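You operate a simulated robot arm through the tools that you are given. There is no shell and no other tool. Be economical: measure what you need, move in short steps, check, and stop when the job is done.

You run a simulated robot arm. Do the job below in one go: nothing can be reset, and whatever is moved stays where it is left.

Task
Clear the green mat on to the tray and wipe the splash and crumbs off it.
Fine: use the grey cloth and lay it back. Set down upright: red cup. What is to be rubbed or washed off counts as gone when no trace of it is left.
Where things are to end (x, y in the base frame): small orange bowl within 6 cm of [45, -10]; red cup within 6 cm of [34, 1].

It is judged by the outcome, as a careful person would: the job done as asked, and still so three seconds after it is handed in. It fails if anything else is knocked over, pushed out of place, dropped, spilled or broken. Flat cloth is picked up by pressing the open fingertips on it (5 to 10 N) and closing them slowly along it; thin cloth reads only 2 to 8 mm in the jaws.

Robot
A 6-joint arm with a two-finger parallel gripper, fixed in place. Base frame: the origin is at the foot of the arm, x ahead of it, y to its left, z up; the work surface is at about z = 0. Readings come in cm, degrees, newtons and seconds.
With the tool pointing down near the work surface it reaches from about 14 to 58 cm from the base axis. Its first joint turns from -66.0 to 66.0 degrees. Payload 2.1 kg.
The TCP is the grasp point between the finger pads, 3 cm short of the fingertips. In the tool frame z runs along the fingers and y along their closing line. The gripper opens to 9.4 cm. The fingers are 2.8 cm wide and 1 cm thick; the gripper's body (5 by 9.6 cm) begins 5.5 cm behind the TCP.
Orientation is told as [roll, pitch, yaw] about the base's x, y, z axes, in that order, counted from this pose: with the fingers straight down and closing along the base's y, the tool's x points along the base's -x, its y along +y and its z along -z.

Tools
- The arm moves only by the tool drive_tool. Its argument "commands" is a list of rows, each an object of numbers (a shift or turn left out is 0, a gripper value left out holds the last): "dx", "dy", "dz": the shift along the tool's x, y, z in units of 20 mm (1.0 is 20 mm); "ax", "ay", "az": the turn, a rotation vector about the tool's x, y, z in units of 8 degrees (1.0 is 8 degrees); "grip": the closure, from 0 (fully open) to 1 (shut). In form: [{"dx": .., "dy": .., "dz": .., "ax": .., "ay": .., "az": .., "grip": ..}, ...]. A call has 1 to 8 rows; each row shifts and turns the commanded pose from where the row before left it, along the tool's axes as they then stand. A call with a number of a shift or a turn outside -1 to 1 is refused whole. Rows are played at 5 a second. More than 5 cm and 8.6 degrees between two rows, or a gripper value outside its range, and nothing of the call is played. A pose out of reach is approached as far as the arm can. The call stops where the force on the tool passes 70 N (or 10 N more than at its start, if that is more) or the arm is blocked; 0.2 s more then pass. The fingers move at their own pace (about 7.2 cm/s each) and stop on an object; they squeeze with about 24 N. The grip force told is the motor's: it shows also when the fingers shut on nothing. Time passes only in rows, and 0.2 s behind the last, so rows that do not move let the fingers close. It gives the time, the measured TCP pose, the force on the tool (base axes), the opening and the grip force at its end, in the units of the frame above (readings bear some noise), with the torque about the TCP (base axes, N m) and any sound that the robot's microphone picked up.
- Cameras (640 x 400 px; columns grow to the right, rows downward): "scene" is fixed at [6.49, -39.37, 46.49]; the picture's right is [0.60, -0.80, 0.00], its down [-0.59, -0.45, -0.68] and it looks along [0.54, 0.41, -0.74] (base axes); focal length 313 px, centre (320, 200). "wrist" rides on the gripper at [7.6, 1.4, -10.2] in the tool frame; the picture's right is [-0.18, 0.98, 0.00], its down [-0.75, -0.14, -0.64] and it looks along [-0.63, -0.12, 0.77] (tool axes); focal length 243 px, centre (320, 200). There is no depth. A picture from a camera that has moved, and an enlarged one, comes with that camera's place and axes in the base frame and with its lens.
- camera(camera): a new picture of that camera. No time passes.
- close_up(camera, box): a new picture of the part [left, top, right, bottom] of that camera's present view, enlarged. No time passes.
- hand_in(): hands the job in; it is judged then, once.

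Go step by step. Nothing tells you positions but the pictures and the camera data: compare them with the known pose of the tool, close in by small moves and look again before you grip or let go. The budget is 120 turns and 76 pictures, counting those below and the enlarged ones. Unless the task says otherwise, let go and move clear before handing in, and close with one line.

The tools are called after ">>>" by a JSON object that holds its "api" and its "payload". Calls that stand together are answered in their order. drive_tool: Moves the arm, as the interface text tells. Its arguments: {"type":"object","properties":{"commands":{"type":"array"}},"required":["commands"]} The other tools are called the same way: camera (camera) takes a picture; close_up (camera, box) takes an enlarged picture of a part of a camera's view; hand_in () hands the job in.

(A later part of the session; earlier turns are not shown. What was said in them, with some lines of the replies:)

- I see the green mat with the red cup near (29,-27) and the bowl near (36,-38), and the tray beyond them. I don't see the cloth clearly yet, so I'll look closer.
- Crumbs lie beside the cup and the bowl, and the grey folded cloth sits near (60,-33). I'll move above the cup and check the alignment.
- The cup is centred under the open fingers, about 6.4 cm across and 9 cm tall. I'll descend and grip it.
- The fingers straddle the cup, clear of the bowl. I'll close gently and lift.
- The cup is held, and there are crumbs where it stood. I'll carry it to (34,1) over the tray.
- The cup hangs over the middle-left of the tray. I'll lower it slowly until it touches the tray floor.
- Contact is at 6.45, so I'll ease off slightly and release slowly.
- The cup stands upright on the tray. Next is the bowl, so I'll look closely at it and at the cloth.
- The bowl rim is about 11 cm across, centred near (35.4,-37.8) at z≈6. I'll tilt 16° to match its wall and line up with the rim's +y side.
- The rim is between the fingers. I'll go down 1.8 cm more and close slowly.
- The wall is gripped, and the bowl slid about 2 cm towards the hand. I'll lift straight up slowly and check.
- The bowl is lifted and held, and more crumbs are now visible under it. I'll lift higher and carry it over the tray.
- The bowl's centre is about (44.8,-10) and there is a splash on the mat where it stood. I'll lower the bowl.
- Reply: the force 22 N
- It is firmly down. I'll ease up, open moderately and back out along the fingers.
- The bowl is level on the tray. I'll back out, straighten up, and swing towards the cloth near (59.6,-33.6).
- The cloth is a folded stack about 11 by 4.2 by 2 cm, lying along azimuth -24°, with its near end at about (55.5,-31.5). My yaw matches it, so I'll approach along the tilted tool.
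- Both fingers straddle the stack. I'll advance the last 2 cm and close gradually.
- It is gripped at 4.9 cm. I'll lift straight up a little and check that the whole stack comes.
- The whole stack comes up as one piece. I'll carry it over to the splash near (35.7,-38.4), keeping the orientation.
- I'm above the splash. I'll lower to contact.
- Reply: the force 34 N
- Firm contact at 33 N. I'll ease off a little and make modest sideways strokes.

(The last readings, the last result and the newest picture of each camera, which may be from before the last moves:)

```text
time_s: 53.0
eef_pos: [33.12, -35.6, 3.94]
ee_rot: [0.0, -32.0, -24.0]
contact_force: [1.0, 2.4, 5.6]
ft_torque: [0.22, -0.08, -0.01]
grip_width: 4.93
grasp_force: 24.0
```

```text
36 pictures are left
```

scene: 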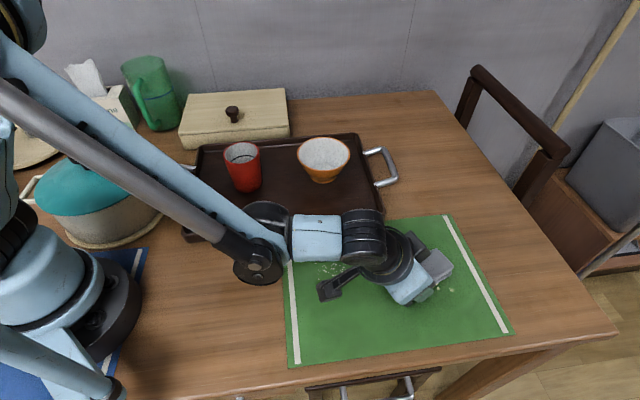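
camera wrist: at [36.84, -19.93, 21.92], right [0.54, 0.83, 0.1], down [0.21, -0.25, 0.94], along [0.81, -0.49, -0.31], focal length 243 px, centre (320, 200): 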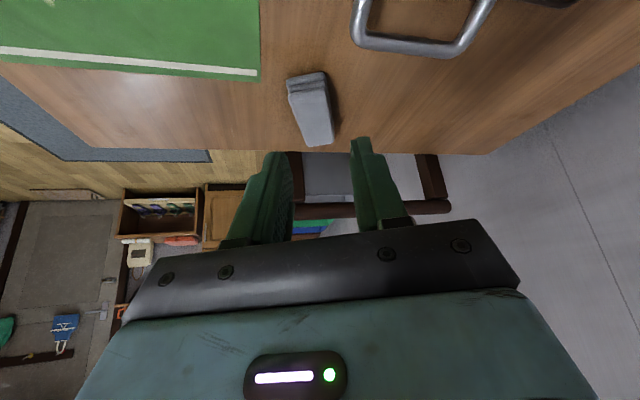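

Light contact, and the mat stays put. I'll press slightly more and continue the strokes to the other side.

>>> {"api": "drive_tool", "payload": {"commands": [{"dx": 0.01, "dz": 0.02, "dy": -0.4}, {"dy": -0.4}, {"dy": -0.4}, {"dy": -0.4}, {"dy": -0.4}, {"dy": -0.4}, {"dy": -0.4}, {}]}}

>>> {"api": "drive_tool", "payload": {"commands": [{"dy": 0.5}, {"dy": 0.5}, {"dy": 0.5}, {"dy": 0.5}, {"dy": 0.5}, {"dy": 0.5}, {"dy": 0.5}, {"dy": 0.5}]}}

>>> {"api": "camera", "payload": {"camera": "scene"}}

```text
time_s: 54.8
eef_pos: [30.89, -40.6, 3.94]
ee_rot: [0.0, -32.0, -24.0]
contact_force: [1.8, 3.2, 7.0]
ft_torque: [0.05, 0.02, -0.02]
grip_width: 4.94
grasp_force: 23.9
```

```text
time_s: 56.6
eef_pos: [34.08, -33.63, 3.8]
ee_rot: [-0.1, -32.1, -24.1]
contact_force: [-5.3, -10.9, 24.5]
ft_torque: [-0.08, 0.31, 0.07]
grip_width: 4.91
grasp_force: 24.0
```

```text
35 pictures are left
```

scene: 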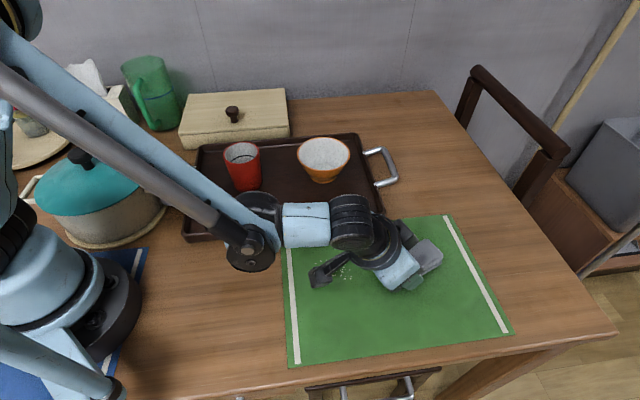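

The splash looks gone. I'll lift a little and move towards the crumbs near (29.7,-25), then look again.

>>> {"api": "drive_tool", "payload": {"commands": [{"dx": -0.53, "dz": -0.85}, {"dx": -0.3, "dz": -0.45}, {"dx": 0.7, "dz": -0.44, "dy": 0.5}, {"dx": 0.7, "dz": -0.44, "dy": 0.5}, {"dx": 0.7, "dz": -0.44, "dy": 0.5}, {"dx": 0.7, "dz": -0.44, "dy": 0.5}, {"dx": 0.7, "dz": -0.44, "dy": 0.5}, {"dx": 0.74, "dz": -0.46, "dy": 0.5}]}}

>>> {"api": "camera", "payload": {"camera": "scene"}}

>>> {"api": "camera", "payload": {"camera": "wrist"}}

```text
time_s: 58.4
eef_pos: [27.46, -23.84, 7.05]
ee_rot: [0.0, -32.0, -24.0]
contact_force: [-0.2, 0.6, -0.8]
ft_torque: [-0.04, 0.0, 0.0]
grip_width: 4.93
grasp_force: 24.0
```

```text
34 pictures are left
```

scene: 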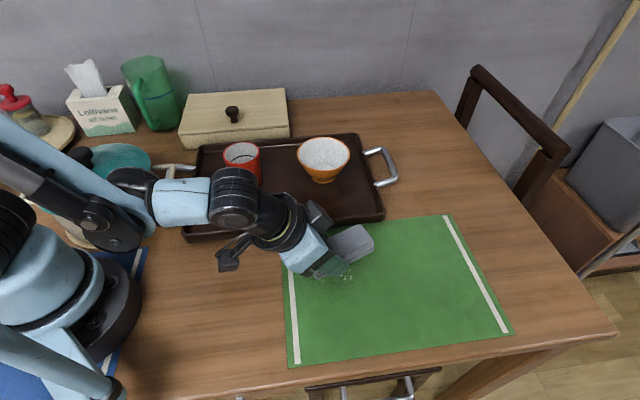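

```text
33 pictures are left
camera wrist: at [17.22, -17.76, 11.78], right [0.54, 0.83, 0.1], down [0.22, -0.25, 0.94], along [0.81, -0.49, -0.32], focal length 243 px, centre (320, 200)
```

wrist: 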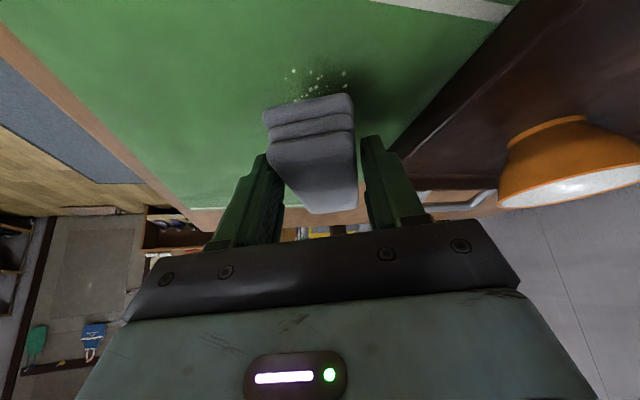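

The splash area looks clean, and the crumbs lie just below the cloth's near half. I'll shift 2 cm back and lower onto them.

>>> {"api": "drive_tool", "payload": {"commands": [{"dx": 0.848, "dz": -0.53}, {"dx": 0.35, "dz": 0.56}, {"dx": 0.3, "dz": 0.48}, {"dx": 0.1, "dz": 0.16}, {}]}}

>>> {"api": "drive_tool", "payload": {"commands": [{"dx": 0.04, "dz": 0.064}, {}]}}

```text
time_s: 59.6
eef_pos: [25.73, -22.84, 4.07]
ee_rot: [0.0, -32.0, -24.0]
contact_force: [0.8, -0.5, -0.1]
ft_torque: [0.02, 0.0, -0.01]
grip_width: 4.93
grasp_force: 24.7
```

```text
time_s: 60.2
eef_pos: [25.65, -22.93, 3.9]
ee_rot: [0.1, -32.0, -24.0]
contact_force: [-0.6, -0.4, 0.2]
ft_torque: [-0.02, 0.03, 0.02]
grip_width: 4.95
grasp_force: 23.9
```

>>> {"api": "drive_tool", "payload": {"commands": [{"dx": 0.03, "dz": 0.048}, {}]}}

```text
time_s: 60.8
eef_pos: [25.73, -23.03, 3.84]
ee_rot: [0.0, -32.0, -24.1]
contact_force: [-0.4, 0.2, 0.5]
ft_torque: [0.02, -0.02, 0.02]
grip_width: 4.93
grasp_force: 24.0
```

>>> {"api": "drive_tool", "payload": {"commands": [{"dx": 0.03, "dz": 0.048}, {}]}}

```text
time_s: 61.4
eef_pos: [25.59, -23.06, 3.73]
ee_rot: [-0.1, -32.1, -24.0]
contact_force: [-4.9, 5.7, 35.7]
ft_torque: [0.18, 0.21, -0.01]
grip_width: 4.96
grasp_force: 24.1
```

>>> {"api": "drive_tool", "payload": {"commands": [{"dx": -0.015, "dz": -0.025, "dy": 0.4}, {"dy": 0.45}, {"dy": 0.45}, {"dy": 0.45}, {"dy": -0.5}, {"dy": -0.5}, {"dy": -0.5}, {"dy": -0.5}]}}

>>> {"api": "drive_tool", "payload": {"commands": [{"dy": -0.5}, {"dy": -0.5}, {"dy": -0.5}, {"dy": 0.5}, {"dy": 0.5}, {"dy": 0.5}, {"dy": 0.5}, {}]}}

>>> {"api": "drive_tool", "payload": {"commands": [{"dx": -0.53, "dz": -0.85}, {"dx": -0.53, "dz": -0.85}, {"dx": -0.53, "dz": -0.85}, {"dx": -0.84, "dz": 0.53, "dy": 0.3}, {"dx": -0.84, "dz": 0.53, "dy": 0.5}, {"dx": -0.84, "dz": 0.53, "dy": 0.5}, {"dx": -0.84, "dz": 0.53, "dy": 0.5}, {}]}}

>>> {"api": "camera", "payload": {"camera": "scene"}}

>>> {"api": "camera", "payload": {"camera": "wrist"}}

```text
time_s: 63.2
eef_pos: [25.46, -23.5, 3.61]
ee_rot: [-0.1, -32.0, -23.9]
contact_force: [-0.5, -0.2, -1.5]
ft_torque: [0.0, 0.02, 0.01]
grip_width: 4.92
grasp_force: 24.0
```

```text
time_s: 65.0
eef_pos: [25.79, -22.47, 3.81]
ee_rot: [0.0, -32.0, -24.1]
contact_force: [0.4, 0.4, -0.9]
ft_torque: [-0.01, 0.02, 0.03]
grip_width: 4.92
grasp_force: 23.8
```

```text
time_s: 66.8
eef_pos: [34.45, -22.76, 9.87]
ee_rot: [0.1, -32.0, -24.0]
contact_force: [0.6, -0.4, 0.0]
ft_torque: [0.03, 0.03, 0.01]
grip_width: 4.95
grasp_force: 23.6
```

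```text
32 pictures are left
```

scene: 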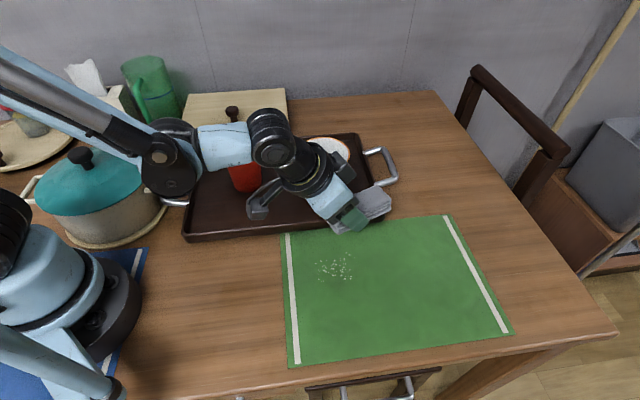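

```text
31 pictures are left
camera wrist: at [24.22, -16.53, 14.44], right [0.54, 0.83, 0.1], down [0.22, -0.25, 0.94], along [0.81, -0.49, -0.32], focal length 243 px, centre (320, 200)
```

wrist: 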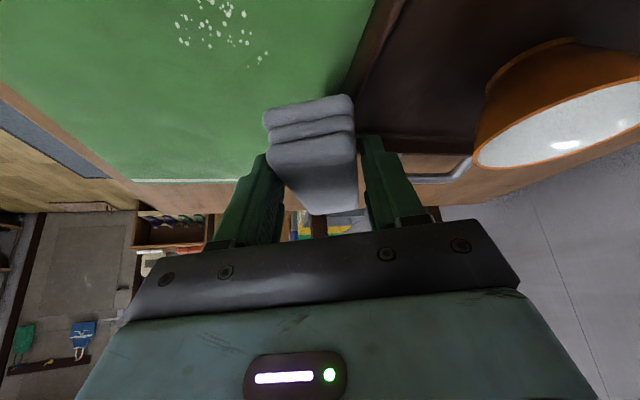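

The splash is gone, but the crumbs remain because contact was lost during those strokes. I'll check details before going back.

>>> {"api": "close_up", "payload": {"camera": "scene", "box": [280, 210, 520, 370]}}

>>> {"api": "drive_tool", "payload": {"commands": [{"dx": 0.84, "dz": -0.53, "dy": -0.5}, {"dx": 0.84, "dz": -0.53, "dy": -0.5}, {"dx": 0.84, "dz": -0.53, "dy": -0.5}, {"dx": 0.3, "dz": -0.19, "dy": -0.3}, {"dx": 0.5, "dz": 0.8}, {"dx": 0.5, "dz": 0.8}, {"dx": 0.4, "dz": 0.64}, {}]}}

```text
2.50 times, centred on (400, 290) of scene
camera zoom: at [6.49, -39.37, 46.49], right [0.6, -0.8, 0.0], down [-0.59, -0.45, -0.68], along [0.54, 0.41, -0.74], focal length 784 px, centre (120, -25)
```

zoom: 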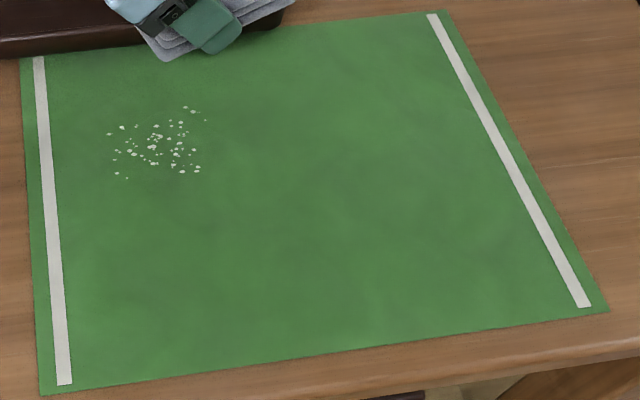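

```text
time_s: 68.6
eef_pos: [26.85, -23.04, 4.49]
ee_rot: [0.0, -31.9, -24.0]
contact_force: [-0.1, -0.5, -0.7]
ft_torque: [0.01, 0.0, 0.0]
grip_width: 4.93
grasp_force: 24.2
```

The splash is fully gone. I'm over the crumbs again and will press down to a real contact force this time.

>>> {"api": "drive_tool", "payload": {"commands": [{"dx": 0.1, "dz": 0.16}, {"dx": 0.06, "dz": 0.1}, {}]}}

>>> {"api": "drive_tool", "payload": {"commands": [{"dx": 0.025, "dz": 0.04}, {}]}}

```text
time_s: 69.4
eef_pos: [27.0, -23.19, 3.83]
ee_rot: [0.1, -32.0, -23.9]
contact_force: [-0.4, -0.2, -0.4]
ft_torque: [0.04, -0.02, -0.01]
grip_width: 4.93
grasp_force: 23.8
```

```text
time_s: 70.0
eef_pos: [26.91, -23.1, 3.86]
ee_rot: [-0.2, -32.1, -24.0]
contact_force: [-4.3, -1.3, 15.0]
ft_torque: [-0.07, 0.12, 0.0]
grip_width: 4.93
grasp_force: 23.6
```

>>> {"api": "drive_tool", "payload": {"commands": [{"dy": 0.35}, {"dy": 0.35}, {"dy": 0.35}, {"dy": 0.35}]}}

>>> {"api": "drive_tool", "payload": {"commands": [{"dy": -0.4}, {"dy": -0.4}, {"dy": -0.4}, {"dy": -0.4}]}}

```text
time_s: 71.0
eef_pos: [28.19, -20.61, 3.72]
ee_rot: [-0.1, -32.1, -24.0]
contact_force: [-1.3, -4.0, 7.6]
ft_torque: [-0.06, 0.15, 0.1]
grip_width: 4.92
grasp_force: 23.8
```

```text
time_s: 72.0
eef_pos: [26.72, -23.49, 3.79]
ee_rot: [-0.2, -32.1, -23.9]
contact_force: [-0.3, 0.7, -0.4]
ft_torque: [-0.02, -0.01, 0.02]
grip_width: 4.94
grasp_force: 24.4
```

>>> {"api": "drive_tool", "payload": {"commands": [{"dx": 0.015, "dz": 0.025}, {"dy": -0.35}, {"dy": -0.35}, {"dy": -0.35}, {"dy": -0.35}]}}

>>> {"api": "drive_tool", "payload": {"commands": [{"dx": 0.01, "dz": 0.016, "dy": 0.4}, {"dy": 0.4}, {"dy": 0.4}, {"dy": 0.4}]}}

>>> {"api": "drive_tool", "payload": {"commands": [{"dy": 0.4}, {"dy": 0.4}, {"dy": 0.4}, {"dy": -0.4}, {"dy": -0.4}, {"dy": -0.4}, {"dy": -0.4}, {"dy": -0.4}]}}

>>> {"api": "camera", "payload": {"camera": "scene"}}

```text
time_s: 73.2
eef_pos: [25.6, -25.94, 3.68]
ee_rot: [0.1, -32.2, -23.9]
contact_force: [4.6, 10.2, 21.5]
ft_torque: [0.24, 0.07, -0.05]
grip_width: 4.92
grasp_force: 24.0
```

```text
time_s: 74.2
eef_pos: [27.11, -22.81, 3.75]
ee_rot: [0.1, -31.8, -24.1]
contact_force: [0.2, -1.0, 1.1]
ft_torque: [-0.04, 0.03, 0.0]
grip_width: 4.93
grasp_force: 24.4
```

```text
time_s: 76.0
eef_pos: [26.46, -24.7, 3.73]
ee_rot: [0.0, -32.0, -24.0]
contact_force: [-1.0, -1.0, -0.5]
ft_torque: [0.01, 0.02, -0.02]
grip_width: 4.9
grasp_force: 23.9
```

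```text
29 pictures are left
```

scene: 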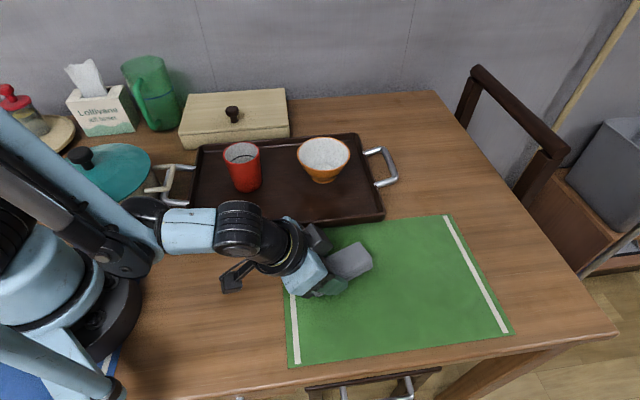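

Contact is intermittent, so I'll press a touch more and repeat the strokes.

>>> {"api": "drive_tool", "payload": {"commands": [{"dx": 0.03, "dz": 0.048}, {}]}}

>>> {"api": "drive_tool", "payload": {"commands": [{"dy": 0.4}, {"dy": 0.4}, {"dy": 0.4}, {"dy": 0.4}, {"dy": 0.4}]}}

>>> {"api": "drive_tool", "payload": {"commands": [{"dy": -0.4}, {"dy": -0.4}, {"dy": -0.4}, {"dy": -0.4}, {"dy": -0.4}, {"dy": -0.4}]}}

```text
time_s: 76.6
eef_pos: [26.55, -24.6, 3.69]
ee_rot: [0.0, -32.1, -24.1]
contact_force: [-4.4, 0.8, 33.6]
ft_torque: [0.04, 0.32, 0.03]
grip_width: 4.91
grasp_force: 24.5
```

```text
time_s: 77.8
eef_pos: [28.04, -20.82, 3.7]
ee_rot: [-0.1, -32.0, -24.0]
contact_force: [0.8, -0.6, 3.4]
ft_torque: [-0.04, 0.1, 0.03]
grip_width: 4.93
grasp_force: 23.7
```

```text
time_s: 79.2
eef_pos: [26.13, -25.35, 3.75]
ee_rot: [0.0, -32.0, -23.9]
contact_force: [0.7, 2.4, 2.1]
ft_torque: [0.02, -0.05, 0.02]
grip_width: 4.93
grasp_force: 24.1
```

>>> {"api": "drive_tool", "payload": {"commands": [{"dx": 0.015, "dz": 0.024, "dy": 0.3}, {"dy": 0.3}, {"dy": 0.3}, {"dy": 0.3}, {"dy": 0.3}, {"dy": 0.3}]}}

>>> {"api": "drive_tool", "payload": {"commands": [{"dx": 0.01, "dz": 0.016, "dy": -0.3}, {"dy": -0.3}, {"dy": -0.3}, {"dy": -0.3}, {"dy": -0.3}, {"dy": -0.3}, {"dy": -0.3}]}}

>>> {"api": "drive_tool", "payload": {"commands": [{"dx": -0.53, "dz": -0.85}, {"dx": -0.53, "dz": -0.85}, {"dx": -0.53, "dz": -0.85}, {"dx": -0.84, "dz": 0.53}, {"dx": -0.84, "dz": 0.53}, {"dx": -0.84, "dz": 0.53}, {"dx": -0.84, "dz": 0.53}, {"dx": -0.84, "dz": 0.53}]}}

>>> {"api": "camera", "payload": {"camera": "scene"}}

>>> {"api": "close_up", "payload": {"camera": "scene", "box": [280, 210, 520, 370]}}

```text
time_s: 80.6
eef_pos: [27.74, -22.04, 3.54]
ee_rot: [-0.1, -32.0, -24.1]
contact_force: [-6.4, -8.3, 19.0]
ft_torque: [-0.18, 0.19, 0.06]
grip_width: 4.93
grasp_force: 24.1
```

```text
time_s: 82.2
eef_pos: [25.77, -25.89, 3.54]
ee_rot: [0.0, -32.0, -24.0]
contact_force: [-0.4, -0.2, -0.4]
ft_torque: [-0.01, 0.0, 0.0]
grip_width: 4.92
grasp_force: 24.0
```

```text
time_s: 84.0
eef_pos: [35.04, -29.85, 9.45]
ee_rot: [0.0, -32.0, -24.0]
contact_force: [-0.2, -0.2, -0.7]
ft_torque: [0.0, 0.02, -0.02]
grip_width: 4.96
grasp_force: 24.4
```

```text
28 pictures are left
```

scene: 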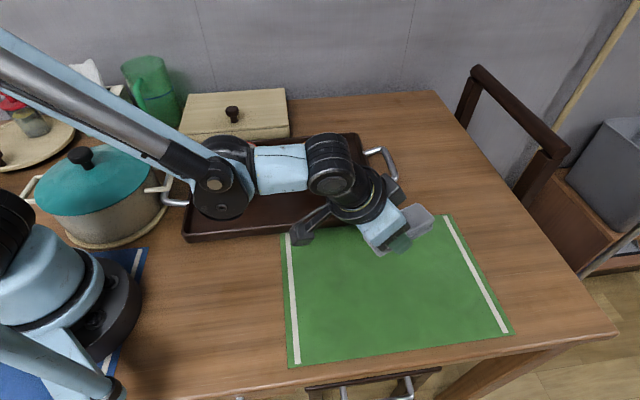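

```text
2.50 times, centred on (400, 290) of scene
camera zoom: at [6.49, -39.37, 46.49], right [0.6, -0.8, 0.0], down [-0.59, -0.45, -0.68], along [0.54, 0.41, -0.74], focal length 784 px, centre (120, -25)
```

zoom: 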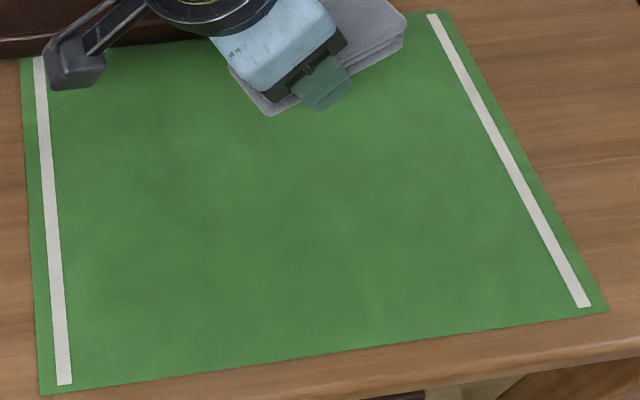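

The mat looks clean. I'll carry the cloth back to its original place.

>>> {"api": "drive_tool", "payload": {"commands": [{"dx": -0.812, "dy": 0.297, "dz": 0.507}, {"dx": -0.812, "dy": 0.297, "dz": 0.507}, {"dx": -0.812, "dy": 0.297, "dz": 0.507}, {"dx": -0.812, "dy": 0.297, "dz": 0.507}, {"dx": -0.812, "dy": 0.297, "dz": 0.507}, {"dx": -0.812, "dy": 0.297, "dz": 0.507}]}}

>>> {"api": "drive_tool", "payload": {"commands": [{"dx": -0.812, "dy": 0.297, "dz": 0.507}, {"dx": -0.812, "dy": 0.297, "dz": 0.507}, {"dx": -0.812, "dy": 0.297, "dz": 0.507}, {"dx": -0.812, "dy": 0.297, "dz": 0.507}, {"dx": -0.812, "dy": 0.297, "dz": 0.507}, {}]}}

>>> {"api": "camera", "payload": {"camera": "scene"}}

```text
time_s: 85.4
eef_pos: [46.74, -31.4, 9.77]
ee_rot: [0.0, -32.1, -24.0]
contact_force: [-0.5, 0.7, -0.6]
ft_torque: [0.0, 0.02, -0.03]
grip_width: 4.91
grasp_force: 23.7
```

```text
time_s: 86.8
eef_pos: [56.76, -32.54, 9.5]
ee_rot: [0.0, -32.0, -24.0]
contact_force: [-0.2, 0.6, -1.3]
ft_torque: [0.0, 0.02, 0.01]
grip_width: 4.92
grasp_force: 24.0
```

```text
26 pictures are left
```

scene: 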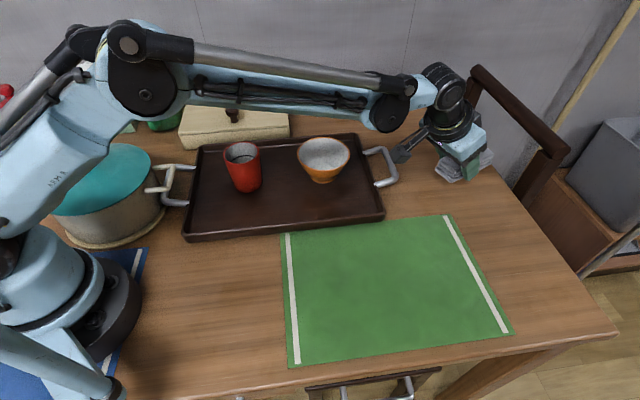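

The mat is clean. I'll lower the cloth at its original spot.

>>> {"api": "drive_tool", "payload": {"commands": [{"dx": 0.45, "dz": 0.72}, {"dx": 0.45, "dz": 0.72}, {"dx": 0.35, "dz": 0.56}, {"dx": 0.12, "dz": 0.19}, {}]}}

>>> {"api": "drive_tool", "payload": {"commands": [{"dx": 0.04, "dz": 0.064}, {}]}}

```text
time_s: 88.0
eef_pos: [56.63, -32.5, 4.51]
ee_rot: [-0.1, -32.0, -24.0]
contact_force: [0.6, -0.3, -0.8]
ft_torque: [-0.02, 0.02, -0.01]
grip_width: 4.93
grasp_force: 24.5
```

```text
time_s: 88.6
eef_pos: [56.67, -32.59, 4.1]
ee_rot: [0.0, -31.9, -24.0]
contact_force: [0.3, 0.2, -0.2]
ft_torque: [-0.02, 0.04, -0.02]
grip_width: 4.93
grasp_force: 23.8
```

>>> {"api": "drive_tool", "payload": {"commands": [{"dx": 0.04, "dz": 0.064}, {}]}}

>>> {"api": "drive_tool", "payload": {"commands": [{"dx": 0.025, "dz": 0.04}, {}]}}

```text
time_s: 89.2
eef_pos: [56.8, -32.57, 4.01]
ee_rot: [0.0, -32.0, -24.0]
contact_force: [0.1, -0.5, 0.3]
ft_torque: [0.0, 0.01, -0.01]
grip_width: 4.92
grasp_force: 23.5
```

```text
time_s: 89.8
eef_pos: [56.62, -32.57, 3.95]
ee_rot: [0.1, -31.9, -23.9]
contact_force: [-0.8, -0.1, -0.1]
ft_torque: [0.02, 0.01, 0.02]
grip_width: 4.9
grasp_force: 23.6
```

>>> {"api": "drive_tool", "payload": {"commands": [{"dx": 0.03, "dz": 0.048}, {}]}}

```text
time_s: 90.4
eef_pos: [56.73, -32.46, 3.71]
ee_rot: [0.0, -32.0, -24.0]
contact_force: [-0.9, -0.4, -0.5]
ft_torque: [0.0, 0.06, 0.01]
grip_width: 4.92
grasp_force: 24.0
```

>>> {"api": "drive_tool", "payload": {"commands": [{"dx": 0.03, "dz": 0.048}, {}]}}

>>> {"api": "drive_tool", "payload": {"commands": [{"dx": 0.03, "dz": 0.048}, {}]}}

```text
time_s: 91.0
eef_pos: [56.73, -32.65, 3.8]
ee_rot: [0.0, -32.0, -24.1]
contact_force: [0.5, 0.5, -0.7]
ft_torque: [0.01, 0.02, -0.03]
grip_width: 4.92
grasp_force: 23.9
```

```text
time_s: 91.6
eef_pos: [56.85, -32.65, 3.59]
ee_rot: [-0.1, -31.9, -23.9]
contact_force: [0.1, -0.3, -0.5]
ft_torque: [-0.01, 0.01, -0.03]
grip_width: 4.92
grasp_force: 23.3
```

>>> {"api": "drive_tool", "payload": {"commands": [{"dx": 0.03, "dz": 0.048}, {}]}}

>>> {"api": "drive_tool", "payload": {"commands": [{"dx": 0.03, "dz": 0.048}, {}]}}

>>> {"api": "close_up", "payload": {"camera": "scene", "box": [380, 110, 500, 220]}}

```text
time_s: 92.2
eef_pos: [56.75, -32.5, 3.51]
ee_rot: [0.0, -32.1, -24.1]
contact_force: [-0.6, 0.6, 13.2]
ft_torque: [0.16, -0.02, 0.01]
grip_width: 4.92
grasp_force: 23.7
```

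```text
time_s: 92.8
eef_pos: [56.65, -32.59, 3.54]
ee_rot: [0.1, -32.2, -24.0]
contact_force: [-0.1, 2.9, 37.0]
ft_torque: [0.19, 0.31, 0.0]
grip_width: 4.93
grasp_force: 23.6
```

```text
3.64 times, centred on (440, 165) of scene
camera zoom: at [6.47, -39.36, 46.5], right [0.6, -0.8, 0.0], down [-0.59, -0.45, -0.68], along [0.54, 0.41, -0.74], focal length 1140 px, centre (-116, 327)
```

zoom: 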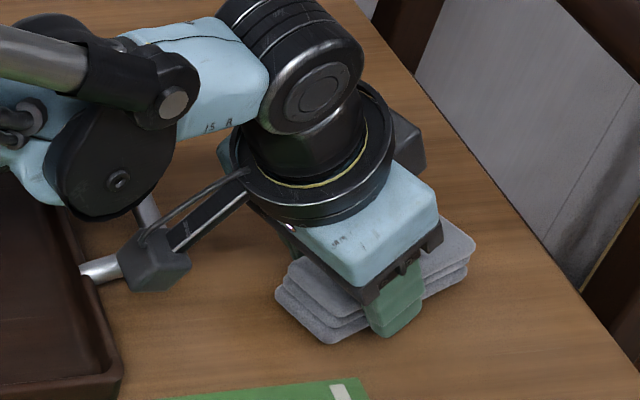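

The cloth is down in its place. I'll ease up, release slowly, and back out along the fingers.

>>> {"api": "drive_tool", "payload": {"commands": [{"dx": -0.03, "dz": -0.048}, {"grip": 0.4}, {"grip": 0.3}, {"grip": 0.15}, {}]}}

>>> {"api": "drive_tool", "payload": {"commands": [{"dz": -0.5}, {"dz": -0.8}, {"dz": -1}, {"dz": -1}, {"dz": -1}, {"dz": -1}, {"dz": -1}, {}]}}

>>> {"api": "camera", "payload": {"camera": "scene"}}

>>> {"api": "camera", "payload": {"camera": "wrist"}}

```text
time_s: 94.0
eef_pos: [56.78, -32.5, 3.44]
ee_rot: [0.0, -31.9, -24.0]
contact_force: [-0.8, 0.5, -0.5]
ft_torque: [-0.01, -0.02, 0.02]
grip_width: 7.98
grasp_force: 0.0
```

```text
time_s: 95.8
eef_pos: [50.89, -29.67, 14.14]
ee_rot: [0.0, -31.9, -24.0]
contact_force: [-0.1, -0.2, 0.8]
ft_torque: [-0.02, 0.01, 0.0]
grip_width: 8.0
grasp_force: 0.1
```

```text
24 pictures are left
```

scene: 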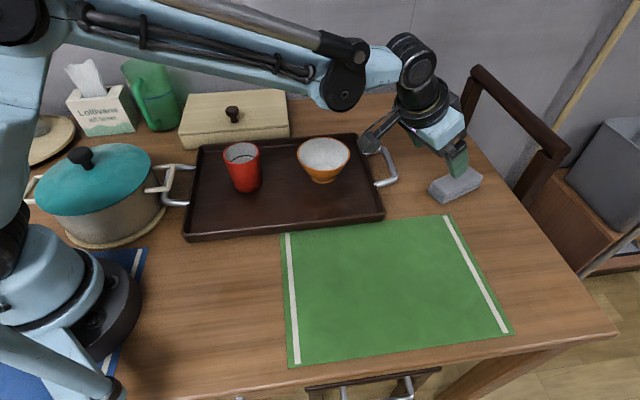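

```text
23 pictures are left
camera wrist: at [40.51, -23.57, 18.82], right [0.54, 0.83, 0.1], down [0.22, -0.25, 0.94], along [0.81, -0.49, -0.32], focal length 243 px, centre (320, 200)
```

wrist: 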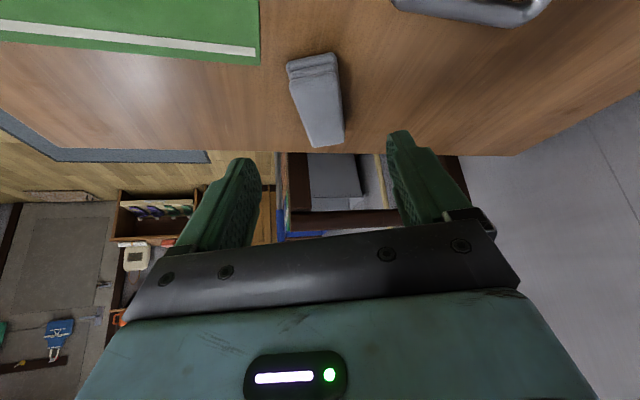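

The cloth is back in its place. One last close check of the mat and the tray.

>>> {"api": "drive_tool", "payload": {"commands": [{"dz": -1}, {"dz": -1}, {"dz": -1}, {}]}}

>>> {"api": "close_up", "payload": {"camera": "scene", "box": [280, 210, 520, 370]}}

>>> {"api": "close_up", "payload": {"camera": "scene", "box": [180, 110, 500, 250]}}

```text
time_s: 96.8
eef_pos: [47.81, -28.4, 19.21]
ee_rot: [0.0, -32.0, -24.0]
contact_force: [-0.8, -0.2, -0.2]
ft_torque: [-0.02, 0.01, 0.0]
grip_width: 7.98
grasp_force: 0.1
```

```text
2.50 times, centred on (400, 290) of scene
camera zoom: at [6.49, -39.37, 46.49], right [0.6, -0.8, 0.0], down [-0.59, -0.45, -0.68], along [0.54, 0.41, -0.74], focal length 784 px, centre (120, -25)
```

zoom: 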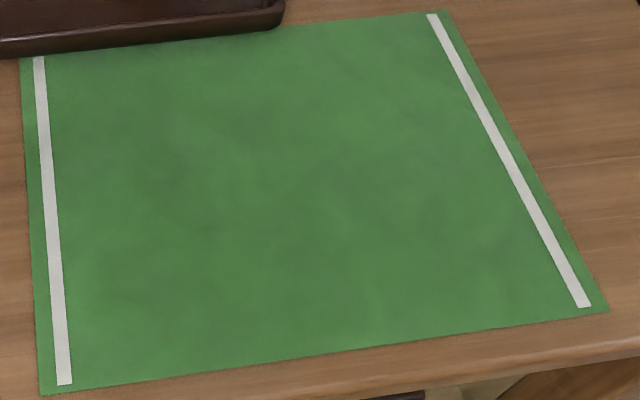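

```text
2.00 times, centred on (340, 180) of scene
camera zoom: at [6.49, -39.37, 46.49], right [0.6, -0.8, 0.0], down [-0.59, -0.45, -0.68], along [0.54, 0.41, -0.74], focal length 627 px, centre (280, 240)
```

zoom: 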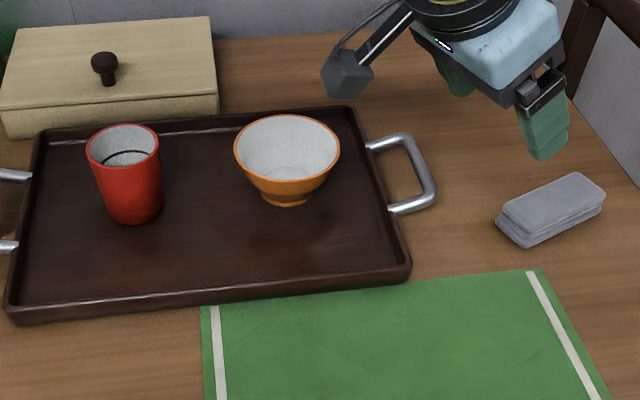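

The mat is spotless, the cup stands upright near (34,1), the bowl is near (46,-10), and the cloth is back in place. I'm handing in.

>>> {"api": "hand_in", "payload": {}}

```text
The job is handed in.
```

The job is handed in: the red cup is upright on the tray near (34, 1), the orange bowl is on it near (46, -10), the mat shows no splash or crumbs, and the grey cloth is back where it was.
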